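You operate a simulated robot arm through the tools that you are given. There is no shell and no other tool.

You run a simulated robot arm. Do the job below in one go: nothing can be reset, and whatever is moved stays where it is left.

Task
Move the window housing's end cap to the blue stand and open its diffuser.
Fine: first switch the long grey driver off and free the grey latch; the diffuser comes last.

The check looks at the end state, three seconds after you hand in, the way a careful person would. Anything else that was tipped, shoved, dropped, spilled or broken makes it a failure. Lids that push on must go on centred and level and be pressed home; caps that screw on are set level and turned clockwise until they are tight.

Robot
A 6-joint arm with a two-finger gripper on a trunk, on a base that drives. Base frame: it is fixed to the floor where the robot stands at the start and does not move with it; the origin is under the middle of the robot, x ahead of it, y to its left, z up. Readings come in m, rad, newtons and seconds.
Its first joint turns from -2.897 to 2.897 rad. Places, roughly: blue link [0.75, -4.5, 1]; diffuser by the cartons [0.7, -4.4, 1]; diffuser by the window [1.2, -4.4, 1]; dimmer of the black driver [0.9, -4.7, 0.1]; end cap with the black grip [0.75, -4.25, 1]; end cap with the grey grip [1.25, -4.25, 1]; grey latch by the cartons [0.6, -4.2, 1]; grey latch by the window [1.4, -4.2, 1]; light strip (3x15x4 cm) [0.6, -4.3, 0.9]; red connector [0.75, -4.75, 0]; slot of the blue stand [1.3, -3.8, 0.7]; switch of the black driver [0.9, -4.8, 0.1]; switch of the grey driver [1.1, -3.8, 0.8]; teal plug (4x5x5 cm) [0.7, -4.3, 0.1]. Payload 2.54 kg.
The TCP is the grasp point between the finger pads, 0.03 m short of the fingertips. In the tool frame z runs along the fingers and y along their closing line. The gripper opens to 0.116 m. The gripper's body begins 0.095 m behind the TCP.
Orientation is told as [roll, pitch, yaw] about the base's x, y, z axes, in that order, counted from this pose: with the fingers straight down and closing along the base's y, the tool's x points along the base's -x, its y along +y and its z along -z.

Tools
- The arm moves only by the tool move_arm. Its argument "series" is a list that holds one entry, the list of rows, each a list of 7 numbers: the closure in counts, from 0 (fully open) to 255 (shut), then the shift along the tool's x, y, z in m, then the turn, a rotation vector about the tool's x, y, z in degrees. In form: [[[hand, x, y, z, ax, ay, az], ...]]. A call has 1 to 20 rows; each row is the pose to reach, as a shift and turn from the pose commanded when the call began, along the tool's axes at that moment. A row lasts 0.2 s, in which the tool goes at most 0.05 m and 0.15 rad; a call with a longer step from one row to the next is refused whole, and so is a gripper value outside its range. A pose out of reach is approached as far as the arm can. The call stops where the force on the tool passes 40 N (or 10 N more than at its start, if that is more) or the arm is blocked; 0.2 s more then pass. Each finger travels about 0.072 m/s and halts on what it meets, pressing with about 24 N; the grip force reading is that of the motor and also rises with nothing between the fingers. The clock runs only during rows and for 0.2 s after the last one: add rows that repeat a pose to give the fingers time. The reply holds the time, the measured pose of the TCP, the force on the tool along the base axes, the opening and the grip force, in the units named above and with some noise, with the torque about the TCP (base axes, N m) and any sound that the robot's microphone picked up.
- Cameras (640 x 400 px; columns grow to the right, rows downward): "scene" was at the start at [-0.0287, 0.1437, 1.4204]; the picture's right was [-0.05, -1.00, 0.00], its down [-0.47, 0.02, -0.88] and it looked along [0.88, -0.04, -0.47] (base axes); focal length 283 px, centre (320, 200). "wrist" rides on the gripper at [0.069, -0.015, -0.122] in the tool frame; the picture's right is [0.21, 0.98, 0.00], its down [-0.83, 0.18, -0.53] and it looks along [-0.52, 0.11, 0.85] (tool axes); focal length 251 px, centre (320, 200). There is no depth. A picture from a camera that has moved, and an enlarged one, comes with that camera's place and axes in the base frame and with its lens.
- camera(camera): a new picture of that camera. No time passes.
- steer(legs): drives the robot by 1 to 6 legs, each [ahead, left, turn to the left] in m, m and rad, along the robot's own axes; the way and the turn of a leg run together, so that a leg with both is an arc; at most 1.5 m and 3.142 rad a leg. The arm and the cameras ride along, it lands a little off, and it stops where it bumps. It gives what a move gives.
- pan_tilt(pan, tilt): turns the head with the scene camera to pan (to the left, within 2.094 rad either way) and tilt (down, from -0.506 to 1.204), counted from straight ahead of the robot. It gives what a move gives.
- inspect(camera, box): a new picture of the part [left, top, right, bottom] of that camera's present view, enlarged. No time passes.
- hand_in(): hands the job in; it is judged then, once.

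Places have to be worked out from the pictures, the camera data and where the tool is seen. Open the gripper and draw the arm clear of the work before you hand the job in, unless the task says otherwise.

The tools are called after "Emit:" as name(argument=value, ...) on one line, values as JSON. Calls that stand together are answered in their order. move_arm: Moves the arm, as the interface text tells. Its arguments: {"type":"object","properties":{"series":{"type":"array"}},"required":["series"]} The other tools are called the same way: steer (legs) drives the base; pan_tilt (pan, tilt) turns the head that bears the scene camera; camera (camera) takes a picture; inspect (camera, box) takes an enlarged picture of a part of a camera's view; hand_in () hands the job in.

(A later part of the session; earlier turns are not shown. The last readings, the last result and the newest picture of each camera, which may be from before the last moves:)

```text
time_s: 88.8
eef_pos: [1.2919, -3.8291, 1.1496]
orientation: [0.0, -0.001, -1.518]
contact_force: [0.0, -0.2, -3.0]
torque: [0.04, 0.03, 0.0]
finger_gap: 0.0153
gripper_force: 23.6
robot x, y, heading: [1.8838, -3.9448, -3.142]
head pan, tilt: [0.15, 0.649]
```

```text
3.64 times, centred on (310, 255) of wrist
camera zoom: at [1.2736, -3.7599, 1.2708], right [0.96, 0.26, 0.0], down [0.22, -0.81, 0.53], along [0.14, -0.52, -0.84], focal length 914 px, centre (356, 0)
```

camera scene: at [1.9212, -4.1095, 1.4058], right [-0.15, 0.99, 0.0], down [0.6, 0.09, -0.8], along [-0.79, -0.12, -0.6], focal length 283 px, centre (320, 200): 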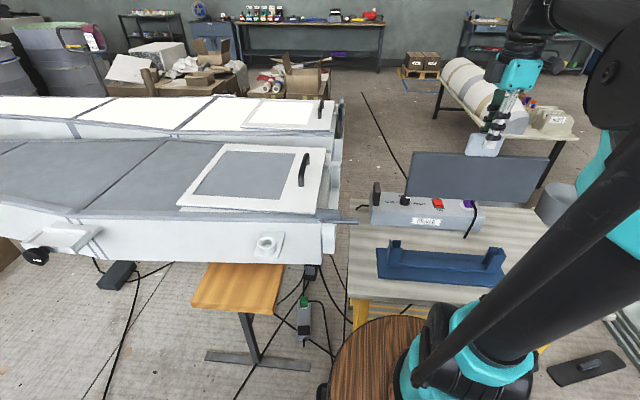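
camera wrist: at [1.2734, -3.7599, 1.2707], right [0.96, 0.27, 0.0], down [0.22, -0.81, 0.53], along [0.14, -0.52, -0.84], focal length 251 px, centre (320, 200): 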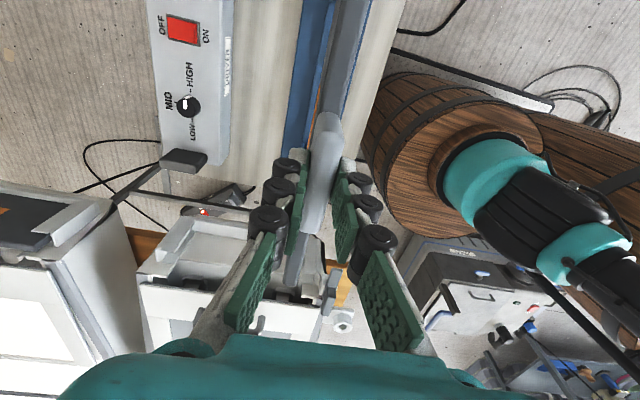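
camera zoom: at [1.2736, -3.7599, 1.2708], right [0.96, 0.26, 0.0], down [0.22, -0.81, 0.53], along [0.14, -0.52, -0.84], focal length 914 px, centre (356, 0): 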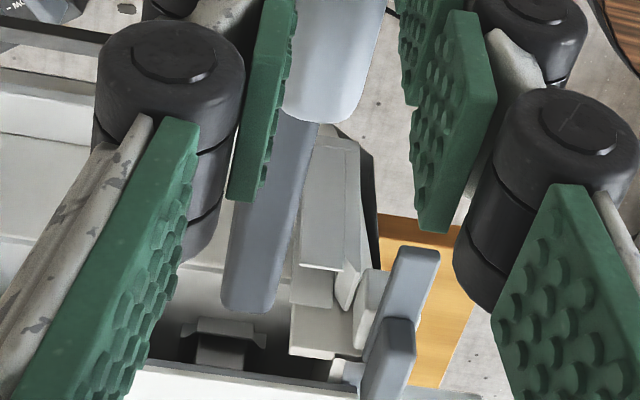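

The plate width is close to the wall-to-wall distance, so I zoom in further on the plate's corners and the posts for exact numbers.

Emit:
inspect(camera="scene", box=[400, 140, 480, 210])

Emit:
inspect(camera="scene", box=[490, 140, 570, 210])

Emit:
inspect(camera="scene", box=[370, 225, 450, 295])

Emit:
inspect(camera="scene", box=[460, 225, 540, 295])

```text
5.71 times, centred on (440, 175) of scene
camera zoom: at [1.9212, -4.1095, 1.4058], right [-0.15, 0.99, 0.0], down [0.6, 0.09, -0.8], along [-0.79, -0.12, -0.6], focal length 1619 px, centre (-366, 343)
```

zoom: 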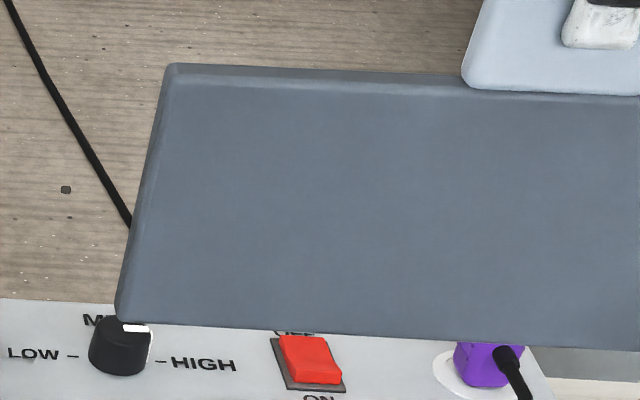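

```text
5.71 times, centred on (530, 175) of scene
camera zoom: at [1.9212, -4.1095, 1.4058], right [-0.15, 0.99, 0.0], down [0.6, 0.09, -0.8], along [-0.79, -0.12, -0.6], focal length 1619 px, centre (-880, 343)
```

zoom: 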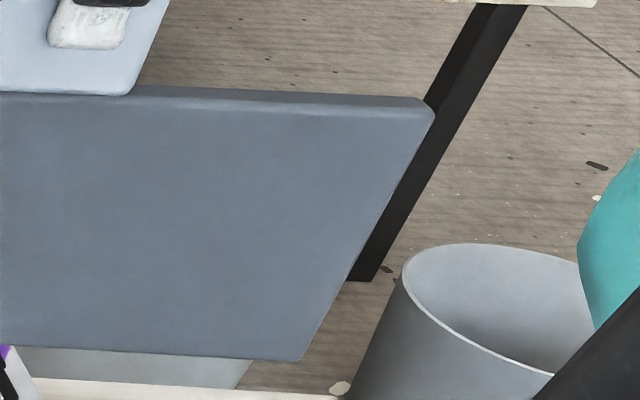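

```text
5.71 times, centred on (410, 260) of scene
camera zoom: at [1.9212, -4.1095, 1.4058], right [-0.15, 0.99, 0.0], down [0.6, 0.09, -0.8], along [-0.79, -0.12, -0.6], focal length 1619 px, centre (-194, -143)
```

zoom: 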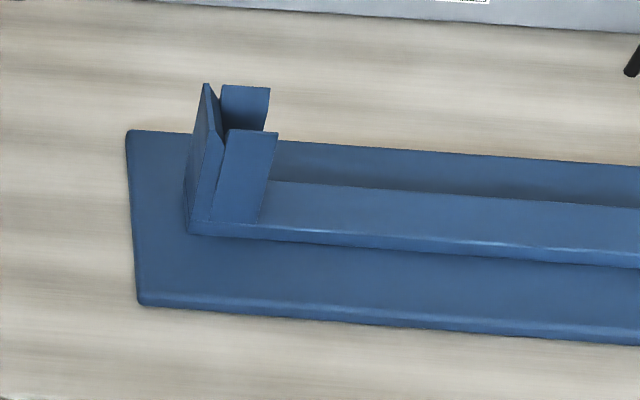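

```text
5.71 times, centred on (500, 260) of scene
camera zoom: at [1.9212, -4.1095, 1.4058], right [-0.15, 0.99, 0.0], down [0.6, 0.09, -0.8], along [-0.79, -0.12, -0.6], focal length 1619 px, centre (-709, -143)
```

zoom: 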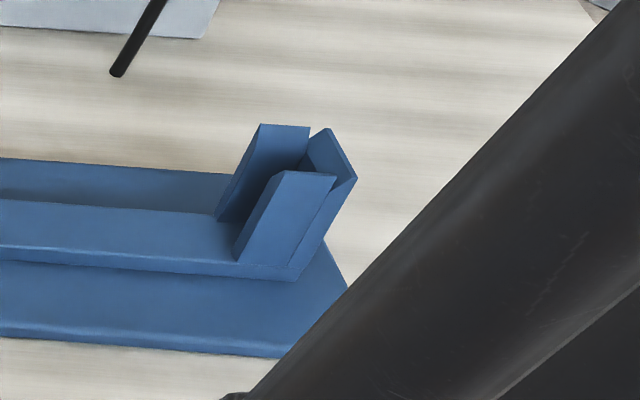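

The slot centre comes to (1.2935, −3.828) with inner length ≈0.305 m; the plate is ≈0.30 m wide and sits ~5 mm off my grip centre. I correct 5.5 mm along the plate and lower to about 2.5 cm above the posts to re-check.

Emit:
move_arm(series=[[[255, 0.0055, 0.0003, 0, 0, 0, 0], [255, 0.0055, 0.0003, 0.02, 0, 0, 0], [255, 0.0055, 0.0003, 0.04, 0, 0, 0], [255, 0.0055, 0.0003, 0.06, 0, 0, 0], [255, 0.0055, 0.0003, 0.08, 0, 0, 0], [255, 0.0055, 0.0003, 0.1, 0, 0, 0], [255, 0.0055, 0.0003, 0.12, 0, 0, 0], [255, 0.0055, 0.0003, 0.14, 0, 0, 0], [255, 0.0055, 0.0003, 0.155, 0, 0, 0], [255, 0.0055, 0.0003, 0.165, 0, 0, 0], [255, 0.0055, 0.0003, 0.165, 0, 0, 0]]])

Emit:
inspect(camera="scene", box=[360, 170, 570, 300])

Emit:
camera(camera="wrist")

```text
time_s: 91.2
eef_pos: [1.2925, -3.823, 0.9819]
orientation: [-0.001, -0.002, -1.518]
contact_force: [0.5, 0.7, -3.2]
torque: [0.03, 0.03, 0.02]
finger_gap: 0.0156
gripper_force: 24.0
robot x, y, heading: [1.8827, -3.9442, -3.139]
head pan, tilt: [0.15, 0.649]
```

```text
3.05 times, centred on (465, 235) of scene
camera zoom: at [1.9212, -4.1094, 1.4058], right [-0.15, 0.99, 0.0], down [0.6, 0.09, -0.8], along [-0.79, -0.12, -0.6], focal length 863 px, centre (-122, 93)
```

zoom: 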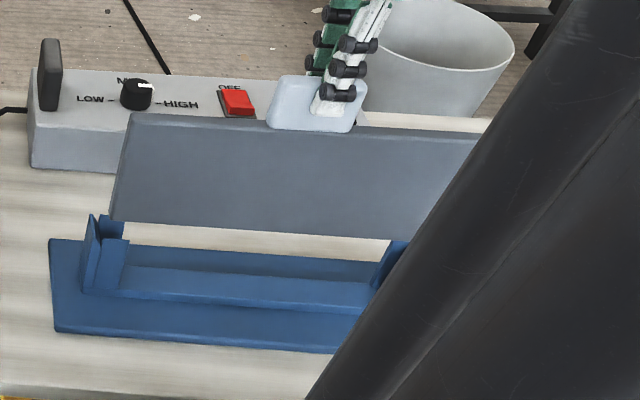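

```text
taken
camera wrist: at [1.2731, -3.7546, 1.1052], right [0.96, 0.26, 0.0], down [0.22, -0.81, 0.53], along [0.14, -0.52, -0.84], focal length 251 px, centre (320, 200)
```

wrist: 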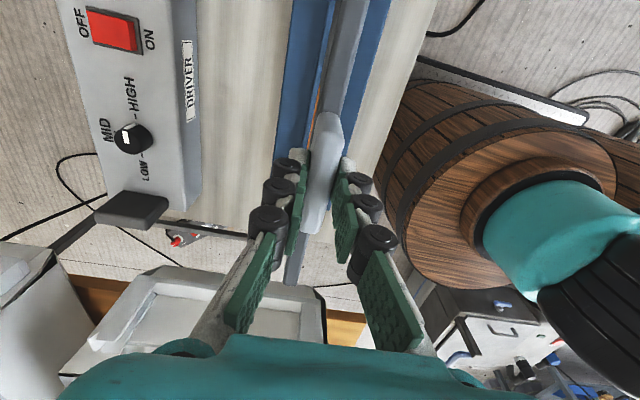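

The arm hides the right post from this angle, so I zoom on the left corner against its post, and the wrist view's slot line.

Emit:
inspect(camera="scene", box=[380, 215, 430, 275])

Emit:
inspect(camera="wrist", box=[270, 0, 410, 130])

Emit:
inspect(camera="wrist", box=[250, 180, 370, 310])

```text
6.67 times, centred on (405, 245) of scene
camera zoom: at [1.9212, -4.1094, 1.4058], right [-0.15, 0.99, 0.0], down [0.6, 0.09, -0.8], along [-0.79, -0.12, -0.6], focal length 1889 px, centre (-247, -100)
```

zoom: 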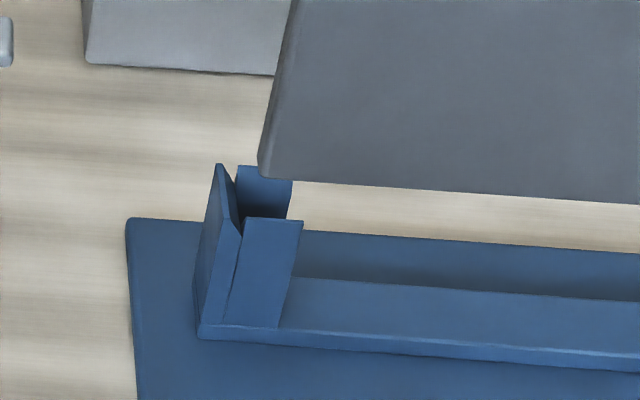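

```text
3.08 times, centred on (340, 65) of wrist
camera zoom: at [1.2731, -3.7546, 1.1052], right [0.96, 0.26, 0.0], down [0.22, -0.81, 0.53], along [0.14, -0.52, -0.84], focal length 774 px, centre (258, 615)
```

zoom: 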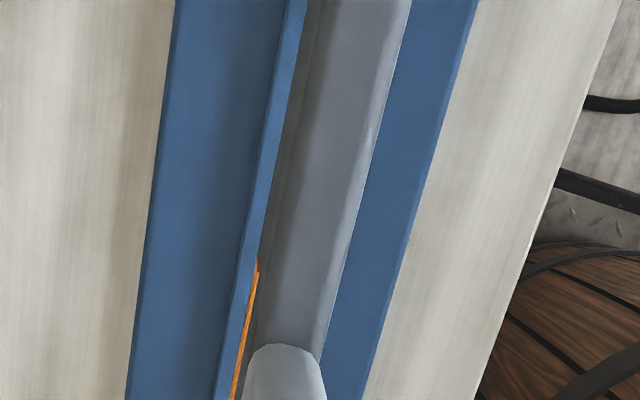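

```text
3.08 times, centred on (310, 245) of wrist
camera zoom: at [1.2731, -3.7546, 1.1052], right [0.96, 0.26, 0.0], down [0.22, -0.81, 0.53], along [0.14, -0.52, -0.84], focal length 774 px, centre (351, 62)
```

zoom: 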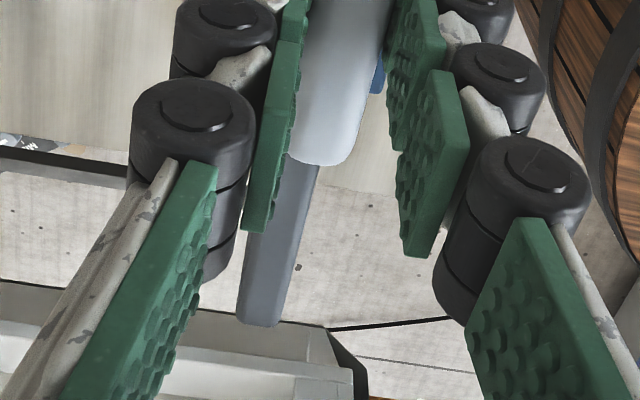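

The plate looks centred along the slot; the base appears ~2 mm further +x with ~0.3° more yaw. I apply that small correction and lower slowly until the plate's lower edge just enters the posts.

Emit:
move_arm(series=[[[255, -0.0005, 0.002, 0, 0, 0, -0.3], [255, -0.0005, 0.002, 0.01, 0, 0, -0.3], [255, -0.0005, 0.002, 0.018, 0, 0, -0.3], [255, -0.0005, 0.002, 0.024, 0, 0, -0.3], [255, -0.0005, 0.002, 0.029, 0, 0, -0.3], [255, -0.0005, 0.002, 0.033, 0, 0, -0.3]]])

Emit:
inspect(camera="scene", box=[375, 205, 435, 275])

Emit:
inspect(camera="scene", box=[360, 170, 570, 300])

```text
time_s: 92.6
eef_pos: [1.2947, -3.8243, 0.9512]
orientation: [0.0, -0.002, -1.514]
contact_force: [0.3, -4.2, -2.6]
torque: [-0.42, 0.03, -0.04]
finger_gap: 0.0158
gripper_force: 23.9
robot x, y, heading: [1.8845, -3.9442, -3.141]
head pan, tilt: [0.15, 0.649]
```

```text
5.71 times, centred on (405, 240) of scene
camera zoom: at [1.9213, -4.1096, 1.4058], right [-0.15, 0.99, 0.0], down [0.6, 0.09, -0.8], along [-0.79, -0.12, -0.6], focal length 1619 px, centre (-166, -29)
```

zoom: 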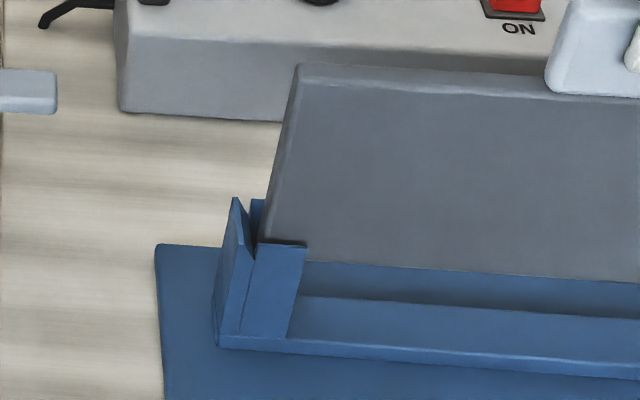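

```text
3.05 times, centred on (465, 235) of scene
camera zoom: at [1.9213, -4.1096, 1.4058], right [-0.15, 0.99, 0.0], down [0.6, 0.09, -0.8], along [-0.79, -0.12, -0.6], focal length 863 px, centre (-122, 93)
```

zoom: 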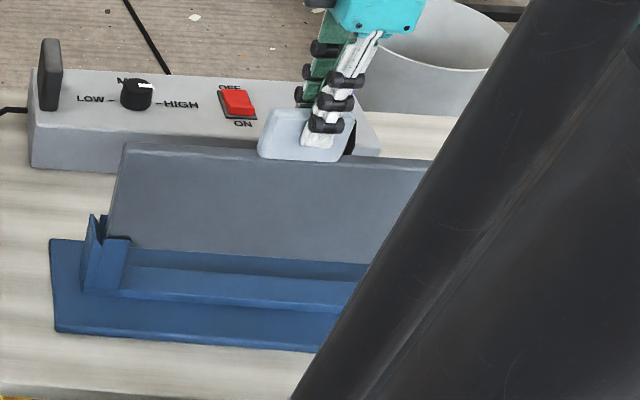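

The lower edge has entered the −y post; a −4 N push shows the +y end touching its wall, so I shift 2 mm toward −y and lower further slowly.

Emit:
move_arm(series=[[[255, -0.002, 0, 0, 0, 0, 0], [255, -0.002, 0, 0.004, 0, 0, 0], [255, -0.002, 0, 0.008, 0, 0, 0], [255, -0.002, 0, 0.012, 0, 0, 0], [255, -0.002, 0, 0.016, 0, 0, 0]]])

Emit:
inspect(camera="scene", box=[375, 205, 435, 275])

```text
time_s: 93.8
eef_pos: [1.2955, -3.8249, 0.9349]
orientation: [0.001, -0.002, -1.513]
contact_force: [-0.2, -0.1, -4.0]
torque: [0.05, 0.01, -0.01]
finger_gap: 0.0154
gripper_force: 23.6
robot x, y, heading: [1.8854, -3.94, -3.143]
head pan, tilt: [0.15, 0.649]
```

```text
5.71 times, centred on (405, 240) of scene
camera zoom: at [1.9212, -4.1094, 1.4058], right [-0.15, 0.99, 0.0], down [0.6, 0.09, -0.8], along [-0.79, -0.12, -0.6], focal length 1619 px, centre (-166, -29)
```

zoom: 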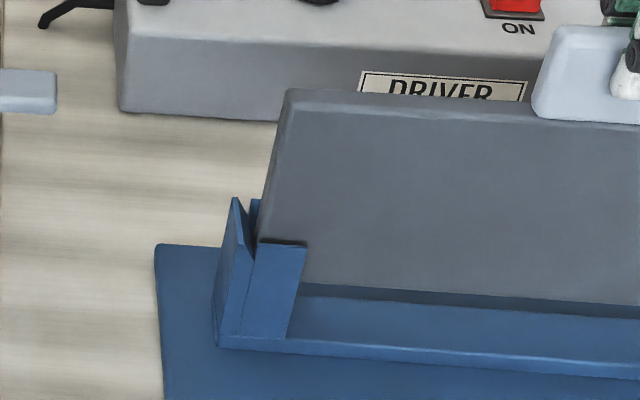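

No side force now; it slides in freely. I continue down in 4 mm steps until it seats.

Emit:
move_arm(series=[[[255, 0, 0, 0.005, 0, 0, 0], [255, 0, 0, 0.01, 0, 0, 0], [255, 0, 0, 0.015, 0, 0, 0], [255, 0, 0, 0.02, 0, 0, 0], [255, 0, 0, 0.025, 0, 0, 0], [255, 0, 0, 0.03, 0, 0, 0], [255, 0, 0, 0.034, 0, 0, 0], [255, 0, 0, 0.038, 0, 0, 0]]])

Emit:
inspect(camera="scene", box=[375, 205, 435, 275])

Emit:
inspect(camera="scene", box=[360, 170, 570, 300])

```text
time_s: 95.6
eef_pos: [1.2954, -3.8244, 0.897]
orientation: [0.0, -0.001, -1.514]
contact_force: [0.0, 0.5, 22.4]
torque: [-0.03, -0.03, 0.02]
finger_gap: 0.0156
gripper_force: 24.1
robot x, y, heading: [1.8896, -3.9442, -3.141]
head pan, tilt: [0.15, 0.649]
```

```text
5.71 times, centred on (405, 240) of scene
camera zoom: at [1.9219, -4.1095, 1.4058], right [-0.15, 0.99, 0.0], down [0.6, 0.09, -0.8], along [-0.79, -0.12, -0.6], focal length 1619 px, centre (-166, -29)
```

zoom: 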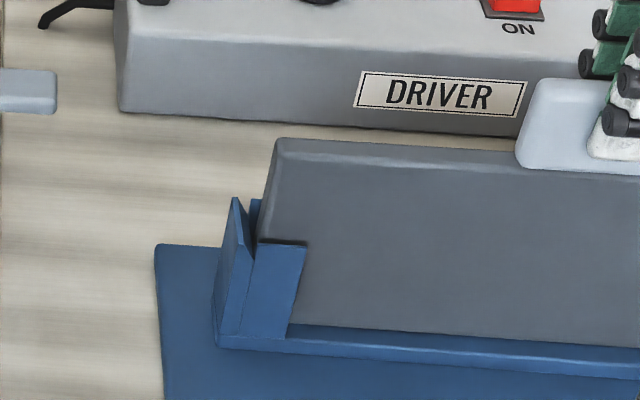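

```text
3.05 times, centred on (465, 235) of scene
camera zoom: at [1.9219, -4.1095, 1.4058], right [-0.15, 0.99, 0.0], down [0.6, 0.09, -0.8], along [-0.79, -0.12, -0.6], focal length 863 px, centre (-122, 93)
```

zoom: 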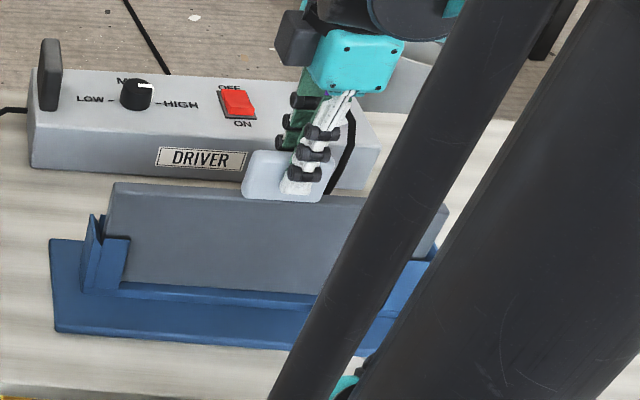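

The plate has bottomed on the stand's bar (22 N up). I relax the push by 2 mm, open the fingers partly and check before lifting away.

Emit:
move_arm(series=[[[255, 0, 0, -0.002, 0, 0, 0], [255, 0, 0, -0.002, 0, 0, 0], [210, 0, 0, -0.002, 0, 0, 0], [170, 0, 0, -0.002, 0, 0, 0], [170, 0, 0, -0.002, 0, 0, 0]]])

Emit:
camera(camera="wrist")

Emit:
inspect(camera="scene", box=[360, 170, 570, 300])

```text
time_s: 96.8
eef_pos: [1.2945, -3.8241, 0.8994]
orientation: [0.001, -0.003, -1.513]
contact_force: [-0.9, -0.3, -0.4]
torque: [0.02, -0.01, 0.0]
finger_gap: 0.0385
gripper_force: 0.1
robot x, y, heading: [1.8852, -3.9437, -3.142]
head pan, tilt: [0.15, 0.649]
```

```text
taken
camera wrist: at [1.2753, -3.7564, 1.0203], right [0.96, 0.27, 0.0], down [0.23, -0.81, 0.53], along [0.14, -0.51, -0.84], focal length 251 px, centre (320, 200)
```

wrist: 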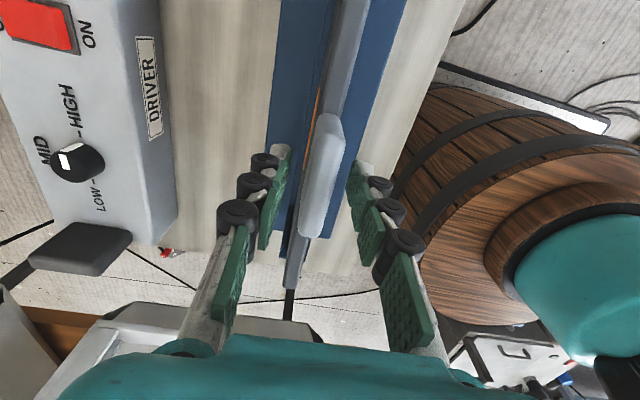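

```text
3.05 times, centred on (465, 235) of scene
camera zoom: at [1.9213, -4.1094, 1.4058], right [-0.15, 0.99, 0.0], down [0.6, 0.09, -0.8], along [-0.79, -0.12, -0.6], focal length 863 px, centre (-122, 93)
```

zoom: 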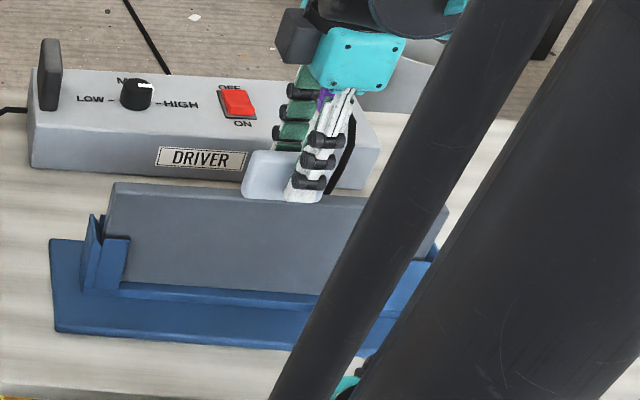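

The cap stands by itself in the stand. I lift the gripper straight up and verify.

Emit:
move_arm(series=[[[170, 0, 0, -0.02, 0, 0, 0], [170, 0, 0, -0.05, 0, 0, 0], [170, 0, 0, -0.09, 0, 0, 0], [170, 0, 0, -0.13, 0, 0, 0], [170, 0, 0, -0.17, 0, 0, 0], [170, 0, 0, -0.21, 0, 0, 0], [170, 0, 0, -0.25, 0, 0, 0], [170, 0, 0, -0.29, 0, 0, 0], [170, 0, 0, -0.32, 0, 0, 0]]])

Emit:
camera(camera="wrist")

Emit:
camera(camera="scene")

Emit:
inspect(camera="scene", box=[360, 170, 570, 300])

```text
time_s: 98.8
eef_pos: [1.2955, -3.8252, 1.2186]
orientation: [-0.001, -0.003, -1.514]
contact_force: [-1.2, 0.0, 0.9]
torque: [-0.01, -0.02, 0.02]
finger_gap: 0.0387
gripper_force: 0.1
robot x, y, heading: [1.8869, -3.943, -3.142]
head pan, tilt: [0.15, 0.649]
```

```text
taken
camera wrist: at [1.2752, -3.7562, 1.3409], right [0.96, 0.27, 0.0], down [0.23, -0.81, 0.53], along [0.14, -0.51, -0.84], focal length 251 px, centre (320, 200)
```

wrist: 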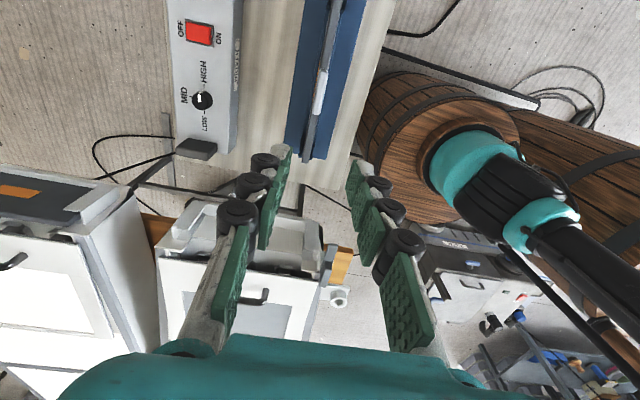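

```text
taken
camera scene: at [1.9213, -4.1094, 1.4058], right [-0.15, 0.99, 0.0], down [0.6, 0.09, -0.8], along [-0.79, -0.12, -0.6], focal length 283 px, centre (320, 200)
```

scene: 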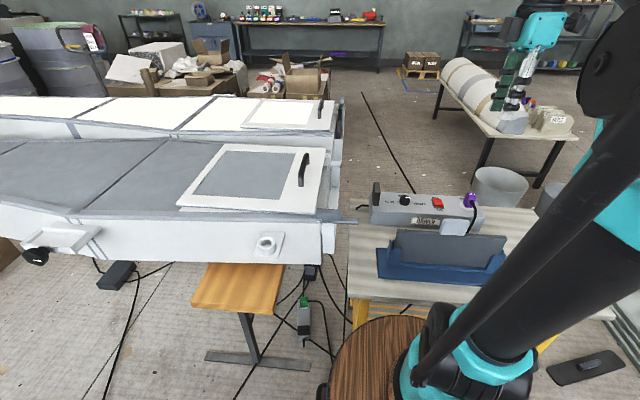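

```text
3.05 times, centred on (465, 235) of scene
camera zoom: at [1.9213, -4.1094, 1.4058], right [-0.15, 0.99, 0.0], down [0.6, 0.09, -0.8], along [-0.79, -0.12, -0.6], focal length 863 px, centre (-122, 93)
```

zoom: 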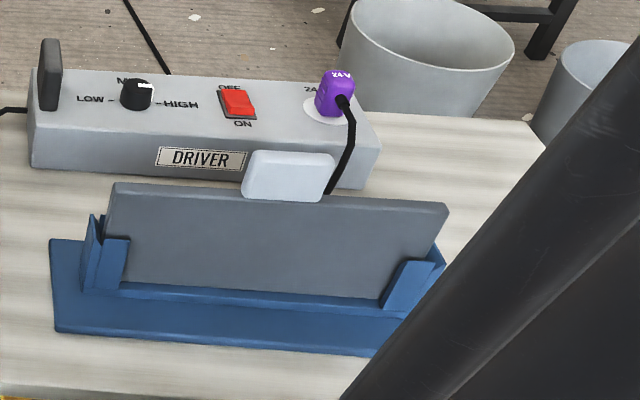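

The cap sits level in both posts. Now the diffuser: I zoom on it and the now-open housing end to see how it opens.

Emit:
inspect(camera="scene", box=[165, 130, 355, 270])

Emit:
inspect(camera="scene", box=[160, 180, 240, 230])

Emit:
inspect(camera="scene", box=[270, 140, 350, 230])

Emit:
inspect(camera="wrist", box=[140, 180, 360, 340])

```text
2.86 times, centred on (260, 200) of scene
camera zoom: at [1.9213, -4.1094, 1.4058], right [-0.15, 0.99, 0.0], down [0.6, 0.09, -0.8], along [-0.79, -0.12, -0.6], focal length 809 px, centre (491, 200)
```

zoom: 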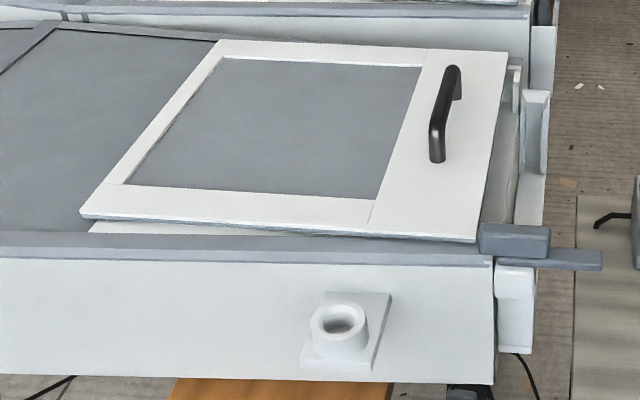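

```text
8.00 times, centred on (200, 205) of scene
camera zoom: at [1.9213, -4.1094, 1.4058], right [-0.15, 0.99, 0.0], down [0.6, 0.09, -0.8], along [-0.79, -0.12, -0.6], focal length 2266 px, centre (1280, 160)
```

zoom: 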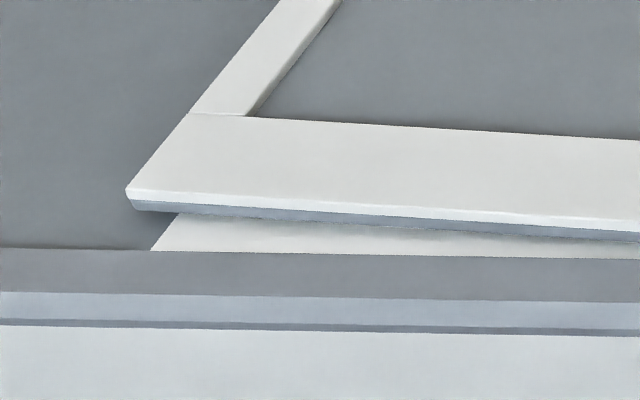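

```text
4.44 times, centred on (310, 185) of scene
camera zoom: at [1.9213, -4.1094, 1.4058], right [-0.15, 0.99, 0.0], down [0.6, 0.09, -0.8], along [-0.79, -0.12, -0.6], focal length 1259 px, centre (364, 267)
```

zoom: 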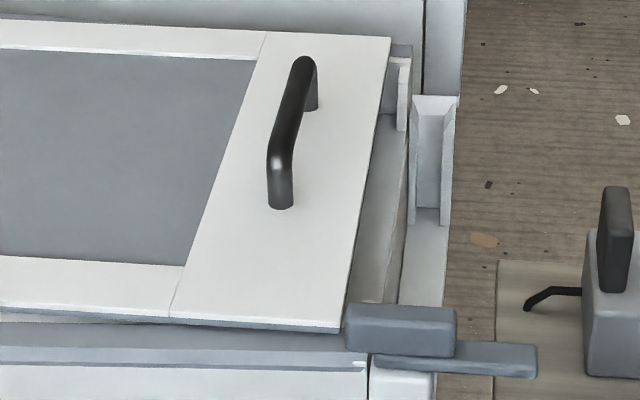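

```text
2.50 times, centred on (250, 260) of wrist
camera zoom: at [1.2752, -3.7562, 1.3409], right [0.96, 0.27, 0.0], down [0.23, -0.81, 0.53], along [0.14, -0.51, -0.84], focal length 629 px, centre (495, 50)
```

zoom: 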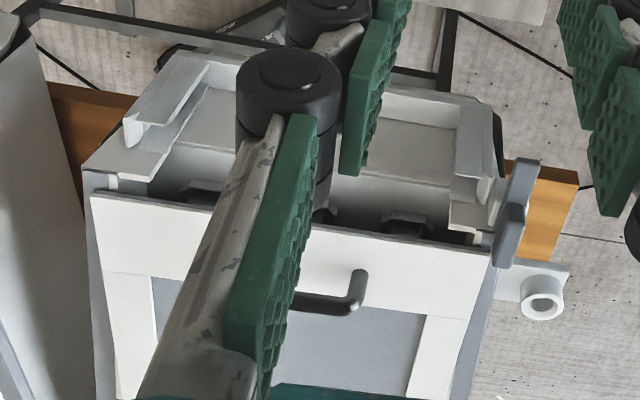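

The panel overlies a rim, with a bail handle near its front edge; no hinges are evident. I move over the handle, turning the tool back to the housing's yaw, to measure it from above.

Emit:
move_arm(series=[[[140, -0.037, -0.0034, 0, 0, 0, 7.46], [140, -0.074, -0.0068, 0, 0, 0, 14.9], [140, -0.111, -0.0102, 0, 0, 0, 22.4], [140, -0.148, -0.0136, 0, 0, 0, 29.85], [140, -0.185, -0.017, 0, 0, 0, 37.3], [140, -0.222, -0.0204, 0, 0, 0, 44.8], [140, -0.259, -0.0239, 0, 0, 0, 52.2], [140, -0.296, -0.0273, 0, 0, 0, 59.7], [140, -0.333, -0.0307, 0, 0, 0, 67.2], [140, -0.37, -0.0341, 0, 0, 0, 74.6], [140, -0.407, -0.0375, 0, 0, 0, 82.1], [140, -0.4432, -0.0409, 0, 0, 0, 89.55], [140, -0.4432, -0.0409, 0, 0, 0, 89.55]]])

Emit:
camera(camera="wrist")

Emit:
inspect(camera="wrist", box=[200, 0, 440, 200])

```text
time_s: 101.6
eef_pos: [1.2812, -4.2694, 1.2183]
orientation: [-0.001, 0.0, -3.079]
contact_force: [-0.8, 0.7, -0.2]
torque: [-0.01, -0.02, 0.0]
finger_gap: 0.0524
gripper_force: 0.1
robot x, y, heading: [1.8887, -3.9458, -3.143]
head pan, tilt: [0.15, 0.649]
```

```text
taken
camera wrist: at [1.3475, -4.2504, 1.3401], right [0.28, -0.96, 0.0], down [-0.81, -0.23, 0.53], along [-0.51, -0.15, -0.85], focal length 251 px, centre (320, 200)
```

wrist: 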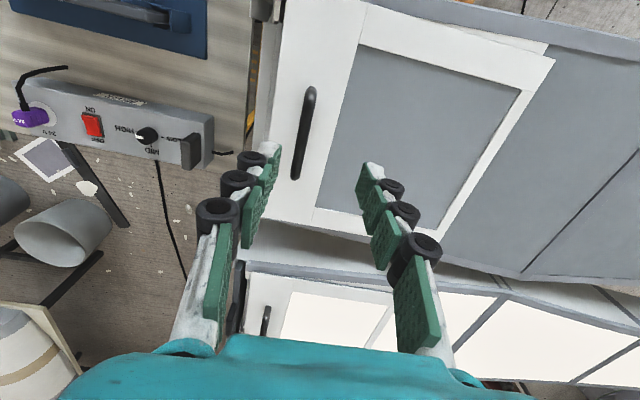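

```text
2.00 times, centred on (320, 100) of wrist
camera zoom: at [1.3475, -4.2504, 1.3401], right [0.28, -0.96, 0.0], down [-0.81, -0.23, 0.53], along [-0.51, -0.15, -0.85], focal length 503 px, centre (320, 400)
```

zoom: 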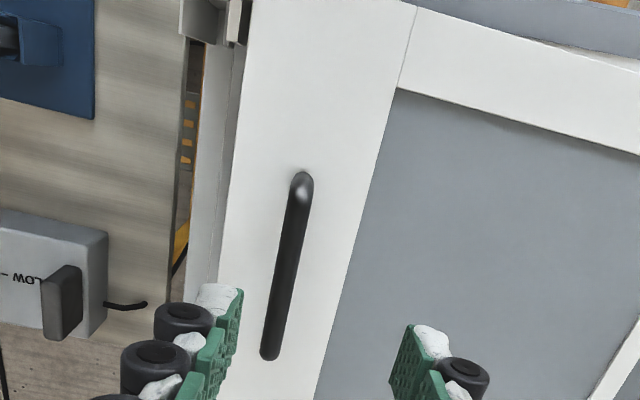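

The handle bar is centred near (1.240, −4.257), top z≈1.007, running along the tool's x. I move above it and lower the open fingers around it.

Emit:
move_arm(series=[[[140, -0.02, -0.008, 0.03, 0, 0, 0.5], [140, -0.043, -0.0156, 0.06, 0, 0, 1], [140, -0.043, -0.0156, 0.1, 0, 0, 1], [140, -0.043, -0.0156, 0.13, 0, 0, 1], [140, -0.043, -0.0156, 0.155, 0, 0, 1], [140, -0.043, -0.0156, 0.17, 0, 0, 1], [140, -0.043, -0.0156, 0.17, 0, 0, 1]]])

Emit:
inspect(camera="wrist", box=[210, 60, 430, 260])

Emit:
inspect(camera="scene", box=[240, 100, 360, 230])

```text
time_s: 103.2
eef_pos: [1.2358, -4.256, 1.0488]
orientation: [0.0, 0.002, -3.094]
contact_force: [-0.6, -0.3, 0.2]
torque: [-0.01, 0.01, -0.02]
finger_gap: 0.0521
gripper_force: 0.1
robot x, y, heading: [1.8914, -3.9469, -3.144]
head pan, tilt: [0.15, 0.649]
```

```text
2.00 times, centred on (320, 160) of wrist
camera zoom: at [1.3031, -4.2375, 1.1712], right [0.26, -0.97, 0.0], down [-0.82, -0.22, 0.53], along [-0.52, -0.14, -0.85], focal length 503 px, centre (320, 280)
```

zoom: 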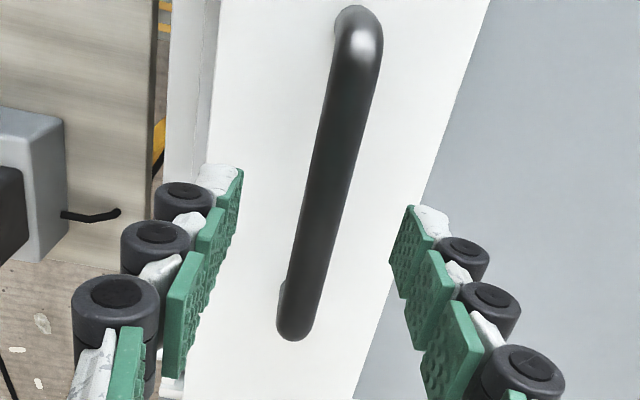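

```text
3.08 times, centred on (300, 165) of scene
camera zoom: at [1.9213, -4.1095, 1.4058], right [-0.15, 0.99, 0.0], down [0.6, 0.09, -0.8], along [-0.79, -0.12, -0.6], focal length 872 px, centre (382, 308)
```

zoom: 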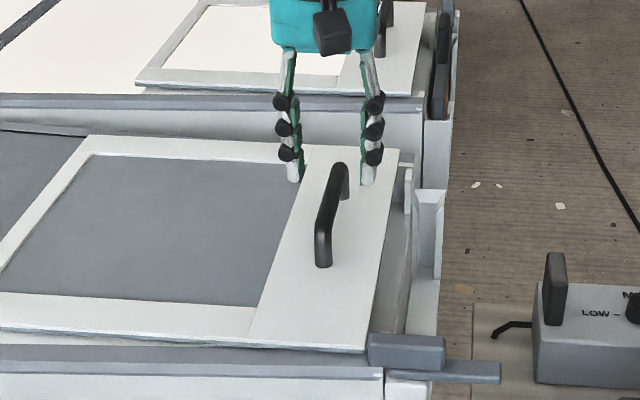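

The bar is centred between the fingers and aligned. I lower 44 mm and close on it.

Emit:
move_arm(series=[[[140, 0, 0.001, 0.015, 0, 0, 0], [140, 0, 0.001, 0.03, 0, 0, 0], [140, 0, 0.001, 0.038, 0, 0, 0], [140, 0, 0.001, 0.043, 0, 0, 0], [180, 0, 0.001, 0.043, 0, 0, 0], [255, 0, 0.001, 0.043, 0, 0, 0], [255, 0, 0.001, 0.043, 0, 0, 0], [255, 0, 0.001, 0.043, 0, 0, 0]]])

Emit:
inspect(camera="scene", box=[240, 100, 360, 230])

```text
time_s: 105.0
eef_pos: [1.2341, -4.2597, 1.0051]
orientation: [0.001, 0.0, -3.095]
contact_force: [-0.2, -7.0, -4.0]
torque: [-0.07, 0.13, 0.14]
finger_gap: 0.0145
gripper_force: 41.0
robot x, y, heading: [1.8855, -3.9454, -3.141]
head pan, tilt: [0.15, 0.649]
```

```text
3.08 times, centred on (300, 165) of scene
camera zoom: at [1.9212, -4.1099, 1.4058], right [-0.15, 0.99, 0.0], down [0.6, 0.09, -0.8], along [-0.79, -0.12, -0.6], focal length 872 px, centre (382, 308)
```

zoom: 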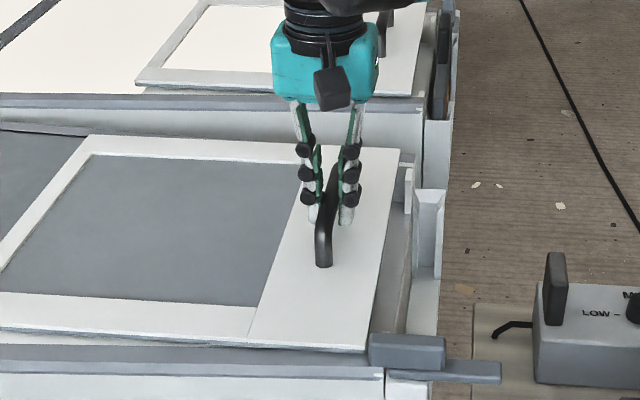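

Gripped (14.5 mm bar). I test with a small lift of 6 mm to see whether the panel swings up.

Emit:
move_arm(series=[[[255, 0, 0.001, -0.002, 0, 0, 0], [255, 0, 0.001, -0.004, 0, 0, 0], [255, 0, 0.001, -0.006, 0, 0, 0]]])

Emit:
inspect(camera="scene", box=[165, 130, 355, 270])

```text
time_s: 105.8
eef_pos: [1.2337, -4.2598, 1.0122]
orientation: [-0.001, 0.0, -3.096]
contact_force: [0.8, 2.4, -32.4]
torque: [0.03, 0.04, 0.11]
finger_gap: 0.015
gripper_force: 40.6
robot x, y, heading: [1.8849, -3.9427, -3.142]
head pan, tilt: [0.15, 0.649]
```

```text
2.86 times, centred on (260, 200) of scene
camera zoom: at [1.9204, -4.1098, 1.4058], right [-0.15, 0.99, 0.0], down [0.6, 0.09, -0.8], along [-0.79, -0.12, -0.61], focal length 809 px, centre (491, 200)
```

zoom: 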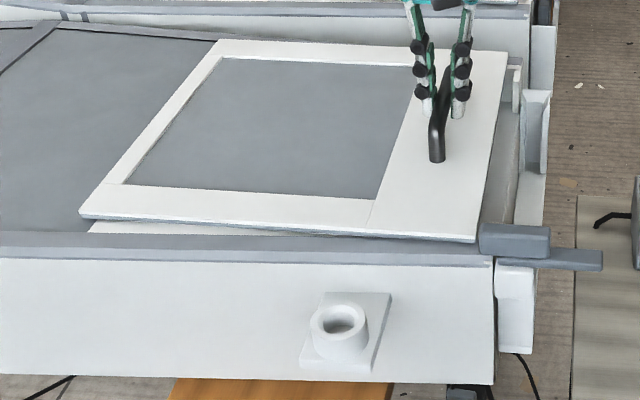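

Lifting is resisted firmly (32 N, no movement), so the panel is not a lift-up lid. I go back down and test a small slide toward +y, out through the open end.

Emit:
move_arm(series=[[[255, 0, 0, 0.003, 0, 0, 0], [255, 0, 0, 0.006, 0, 0, 0], [255, 0, -0.003, 0.006, 0, 0, 0], [255, 0, -0.006, 0.006, 0, 0, 0], [255, 0, -0.009, 0.006, 0, 0, 0]]])

Emit:
inspect(camera="scene", box=[165, 130, 355, 270])

```text
time_s: 106.8
eef_pos: [1.2351, -4.2594, 1.0065]
orientation: [0.008, -0.003, -3.09]
contact_force: [0.9, -6.1, -2.6]
torque: [-0.05, 0.13, 0.02]
finger_gap: 0.0144
gripper_force: 40.9
robot x, y, heading: [1.8839, -3.9458, -3.137]
head pan, tilt: [0.15, 0.649]
stopped in row 4: the force on the tool passed its limit at 45 N (the readings are from after the stop); the commanded pose is now the measured one
```

```text
2.86 times, centred on (260, 200) of scene
camera zoom: at [1.9213, -4.1102, 1.4058], right [-0.15, 0.99, 0.0], down [0.6, 0.09, -0.8], along [-0.79, -0.12, -0.6], focal length 809 px, centre (491, 200)
```

zoom: 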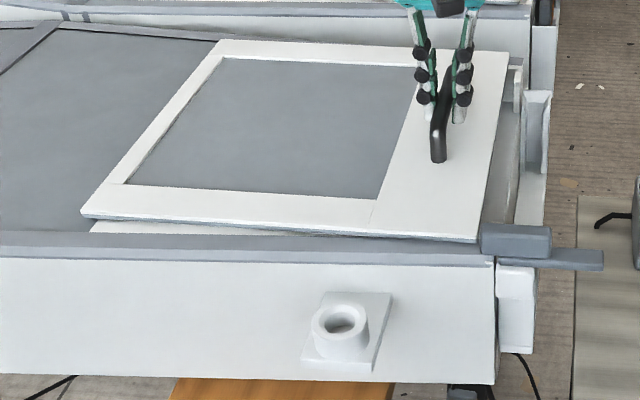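

Also blocked toward +y. I test sliding the other way, toward −y along the housing.

Emit:
move_arm(series=[[[255, 0, 0.003, 0, 0, 0, 0], [255, 0, 0.006, 0, 0, 0, 0], [255, 0, 0.009, 0, 0, 0, 0], [255, 0, 0.012, 0, 0, 0, 0]]])

Emit:
inspect(camera="scene", box=[165, 130, 355, 270])

```text
time_s: 107.8
eef_pos: [1.2365, -4.2688, 1.0062]
orientation: [0.007, -0.004, -3.091]
contact_force: [4.9, 1.6, 6.8]
torque: [0.05, -0.41, 0.04]
finger_gap: 0.0143
gripper_force: 40.7
robot x, y, heading: [1.8859, -3.9469, -3.147]
head pan, tilt: [0.15, 0.649]
```

```text
2.86 times, centred on (260, 200) of scene
camera zoom: at [1.9217, -4.1097, 1.4058], right [-0.15, 0.99, 0.0], down [0.6, 0.09, -0.8], along [-0.79, -0.12, -0.6], focal length 809 px, centre (491, 200)
```

zoom: 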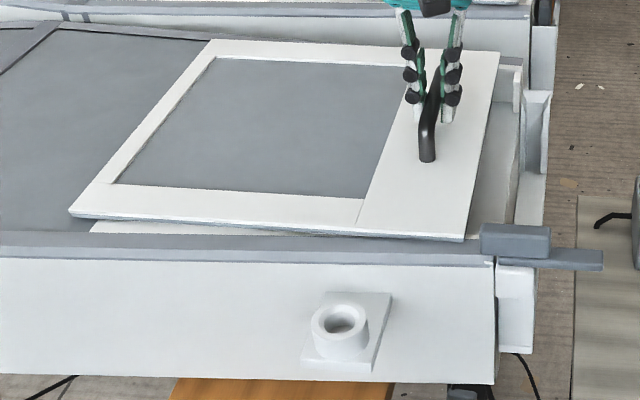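

It slides: the panel moved ~1 cm toward −y at low force. I keep sliding it along the housing axis, another 10 cm.

Emit:
move_arm(series=[[[255, 0, 0.01, 0, 0, 0, 0], [255, 0, 0.022, 0, 0, 0, 0], [255, 0, 0.035, 0, 0, 0, 0], [255, 0, 0.048, 0, 0, 0, 0], [255, 0, 0.061, 0, 0, 0, 0], [255, 0, 0.074, 0, 0, 0, 0], [255, 0, 0.087, 0, 0, 0, 0], [255, 0, 0.1, 0, 0, 0, 0]]])

Emit:
inspect(camera="scene", box=[130, 120, 355, 270])

```text
time_s: 109.6
eef_pos: [1.2405, -4.3715, 1.007]
orientation: [0.005, 0.0, -3.09]
contact_force: [12.8, -0.1, -28.1]
torque: [-0.02, -0.25, 0.0]
finger_gap: 0.0147
gripper_force: 41.4
robot x, y, heading: [1.889, -3.944, -3.142]
head pan, tilt: [0.15, 0.649]
```

```text
2.67 times, centred on (242, 195) of scene
camera zoom: at [1.9211, -4.1104, 1.4057], right [-0.15, 0.99, 0.0], down [0.6, 0.09, -0.8], along [-0.79, -0.12, -0.6], focal length 755 px, centre (527, 213)
```

zoom: 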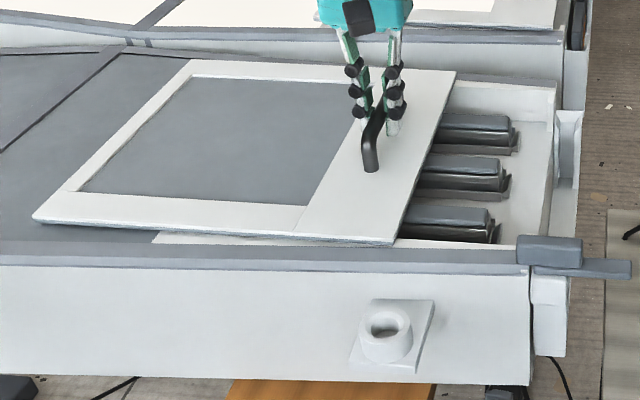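

The panel is sliding open and lamps appear beneath. Forces of +13 N in x and −28 N in z show my line drifts slightly from its rail, so I nudge +2 mm x and 3 mm down to relax and re-read.

Emit:
move_arm(series=[[[255, 0.001, 0, 0.0015, 0, 0, 0], [255, 0.002, 0, 0.003, 0, 0, 0], [255, 0.002, 0, 0.003, 0, 0, 0]]])

Emit:
inspect(camera="scene", box=[200, 100, 320, 200])

```text
time_s: 110.4
eef_pos: [1.2406, -4.3694, 1.0055]
orientation: [0.007, -0.004, -3.092]
contact_force: [-15.6, -0.5, 26.3]
torque: [-0.01, 0.19, 0.01]
finger_gap: 0.0147
gripper_force: 41.1
robot x, y, heading: [1.8842, -3.9452, -3.141]
head pan, tilt: [0.15, 0.649]
```

```text
4.00 times, centred on (260, 150) of scene
camera zoom: at [1.9212, -4.1094, 1.4059], right [-0.15, 0.99, 0.0], down [0.6, 0.09, -0.8], along [-0.79, -0.12, -0.6], focal length 1133 px, centre (560, 400)
```

zoom: 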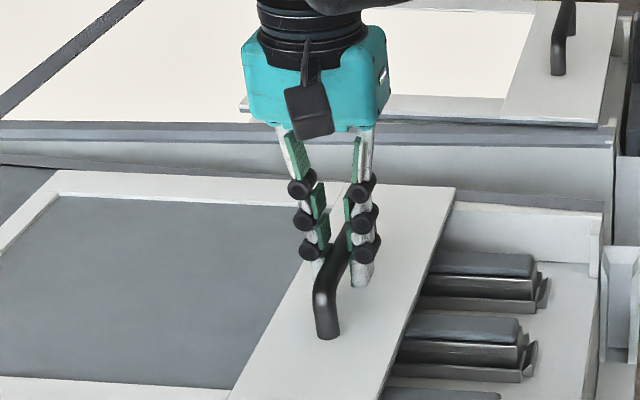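

The strain flipped, so neutral is halfway. I return halfway and continue sliding another 10 cm with a drift of 1 mm in x and 1.5 mm down.

Emit:
move_arm(series=[[[255, -0.001, 0, -0.0014, 0, 0, 0], [255, -0.001, 0.012, -0.0013, 0, 0, 0], [255, -0.0008, 0.025, -0.0011, 0, 0, 0], [255, -0.0007, 0.038, -0.0009, 0, 0, 0], [255, -0.0006, 0.051, -0.0007, 0, 0, 0], [255, -0.0004, 0.064, -0.0005, 0, 0, 0], [255, -0.0003, 0.077, -0.0003, 0, 0, 0], [255, -0.0001, 0.09, -0.0001, 0, 0, 0], [255, 0, 0.1, 0, 0, 0, 0]]])

Emit:
inspect(camera="scene", box=[100, 100, 355, 270])

```text
time_s: 112.4
eef_pos: [1.2471, -4.4701, 1.0045]
orientation: [0.006, -0.003, -3.091]
contact_force: [-15.7, 0.2, 3.0]
torque: [0.06, 0.17, 0.05]
finger_gap: 0.0144
gripper_force: 40.6
robot x, y, heading: [1.8905, -3.9463, -3.142]
head pan, tilt: [0.15, 0.649]
```

```text
2.35 times, centred on (228, 185) of scene
camera zoom: at [1.9207, -4.1098, 1.4058], right [-0.15, 0.99, 0.0], down [0.6, 0.09, -0.8], along [-0.79, -0.12, -0.6], focal length 667 px, centre (538, 235)
```

zoom: 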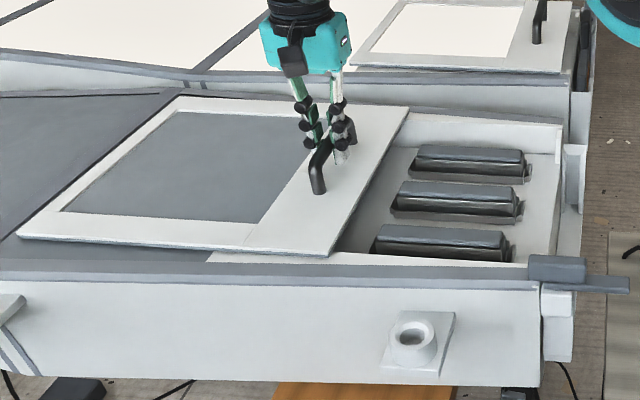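

21 cm open so far, moving easily. I correct x by −1 mm and continue to slide until it reaches its stop.

Emit:
move_arm(series=[[[255, -0.0011, 0.002, 0, 0, 0, 0], [255, -0.0011, 0.012, 0, 0, 0, 0], [255, -0.0011, 0.024, 0, 0, 0, 0], [255, -0.0011, 0.036, 0, 0, 0, 0], [255, -0.0011, 0.048, 0, 0, 0, 0], [255, -0.0011, 0.06, 0, 0, 0, 0], [255, -0.0011, 0.072, 0, 0, 0, 0], [255, -0.0011, 0.084, 0, 0, 0, 0]]])

Emit:
inspect(camera="scene", box=[70, 100, 355, 290])

```text
time_s: 114.2
eef_pos: [1.2504, -4.5539, 1.0037]
orientation: [0.006, 0.0, -3.093]
contact_force: [8.1, 0.6, -0.2]
torque: [0.04, -0.72, 0.09]
finger_gap: 0.0145
gripper_force: 41.1
robot x, y, heading: [1.8882, -3.943, -3.139]
head pan, tilt: [0.15, 0.649]
```

```text
2.11 times, centred on (212, 195) of scene
camera zoom: at [1.9215, -4.1099, 1.4058], right [-0.15, 0.99, 0.0], down [0.6, 0.09, -0.8], along [-0.79, -0.12, -0.6], focal length 596 px, centre (546, 210)
```

zoom: 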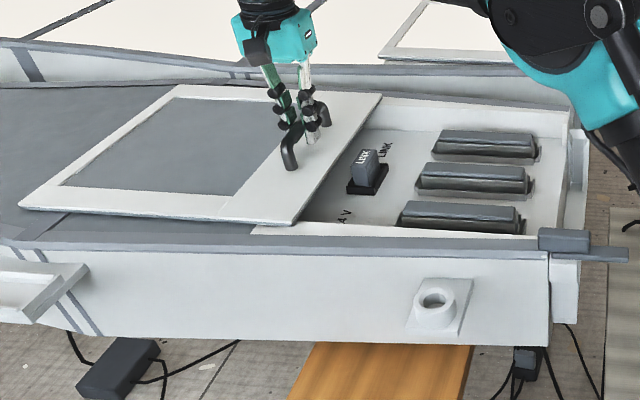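

29 cm open and still free; the opening's rear rim is about 5 cm further. I continue toward the stop.

Emit:
move_arm(series=[[[255, 0.0004, 0.01, 0, 0, 0, 0], [255, 0.0004, 0.02, 0, 0, 0, 0], [255, 0.0004, 0.03, 0, 0, 0, 0], [255, 0.0004, 0.04, 0, 0, 0, 0], [255, 0.0004, 0.05, 0, 0, 0, 0], [255, 0.0004, 0.058, 0, 0, 0, 0]]])

Emit:
inspect(camera="scene", box=[70, 100, 355, 290])

```text
time_s: 115.6
eef_pos: [1.2548, -4.6113, 1.0044]
orientation: [0.006, -0.001, -3.094]
contact_force: [7.6, 2.0, -15.4]
torque: [-0.02, 0.2, 0.06]
finger_gap: 0.0143
gripper_force: 40.4
robot x, y, heading: [1.8871, -3.9486, -3.144]
head pan, tilt: [0.15, 0.649]
```

```text
2.11 times, centred on (212, 195) of scene
camera zoom: at [1.9212, -4.1104, 1.4057], right [-0.15, 0.99, 0.0], down [0.6, 0.09, -0.8], along [-0.79, -0.12, -0.6], focal length 596 px, centre (546, 210)
```

zoom: 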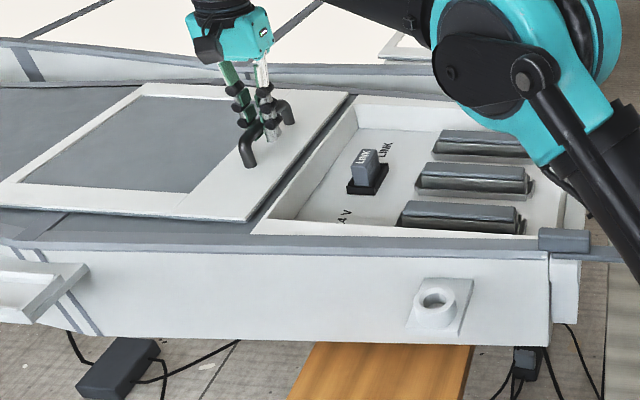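

The opening is fully uncovered now. I push a little further in small steps to make sure it is at the end of its travel.

Emit:
move_arm(series=[[[255, 0.0008, 0.006, 0.0008, 0, 0, 0], [255, 0.0008, 0.012, 0.0008, 0, 0, 0], [255, 0.0008, 0.018, 0.0008, 0, 0, 0], [255, 0.0008, 0.024, 0.0008, 0, 0, 0]]])

Emit:
inspect(camera="scene", box=[70, 100, 355, 290])

```text
time_s: 116.6
eef_pos: [1.2555, -4.6356, 1.0047]
orientation: [0.007, -0.002, -3.093]
contact_force: [-9.7, 0.2, -1.3]
torque: [-0.02, 0.69, 0.06]
finger_gap: 0.0146
gripper_force: 40.5
robot x, y, heading: [1.8883, -3.9408, -3.143]
head pan, tilt: [0.15, 0.649]
```

```text
2.11 times, centred on (212, 195) of scene
camera zoom: at [1.9207, -4.11, 1.4058], right [-0.15, 0.99, 0.0], down [0.6, 0.09, -0.8], along [-0.79, -0.12, -0.6], focal length 596 px, centre (546, 210)
```

zoom: 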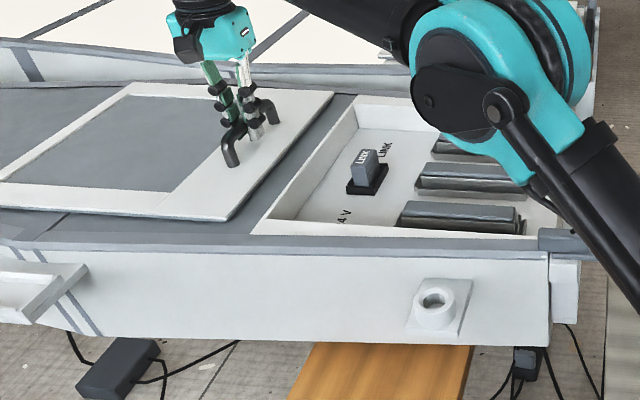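

It still moves, 2.5 cm beyond the opening's rear rim. I try 2 cm more to find the stop, still inside my reach.

Emit:
move_arm(series=[[[255, 0, 0.006, 0, 0, 0, 0], [255, 0, 0.012, 0, 0, 0, 0], [255, 0, 0.018, 0, 0, 0, 0], [255, 0, 0.022, 0, 0, 0, 0]]])

Emit:
inspect(camera="scene", box=[70, 100, 355, 290])

```text
time_s: 117.6
eef_pos: [1.2562, -4.6571, 1.0051]
orientation: [0.006, 0.0, -3.093]
contact_force: [-11.8, 0.2, -1.2]
torque: [-0.01, -0.05, 0.09]
finger_gap: 0.0144
gripper_force: 40.2
robot x, y, heading: [1.8888, -3.946, -3.14]
head pan, tilt: [0.15, 0.649]
```

```text
2.11 times, centred on (212, 195) of scene
camera zoom: at [1.9208, -4.11, 1.4058], right [-0.15, 0.99, 0.0], down [0.6, 0.09, -0.8], along [-0.79, -0.12, -0.6], focal length 596 px, centre (546, 210)
```

zoom: 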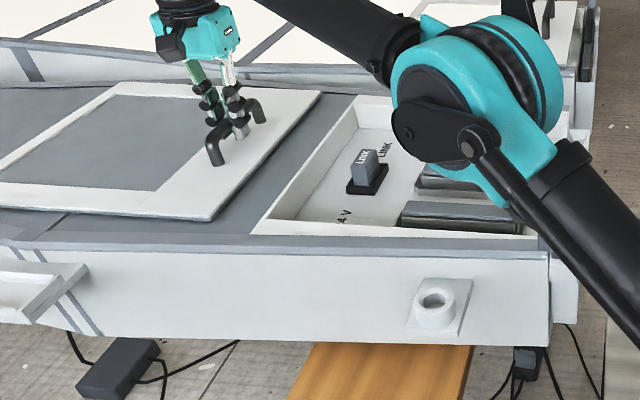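

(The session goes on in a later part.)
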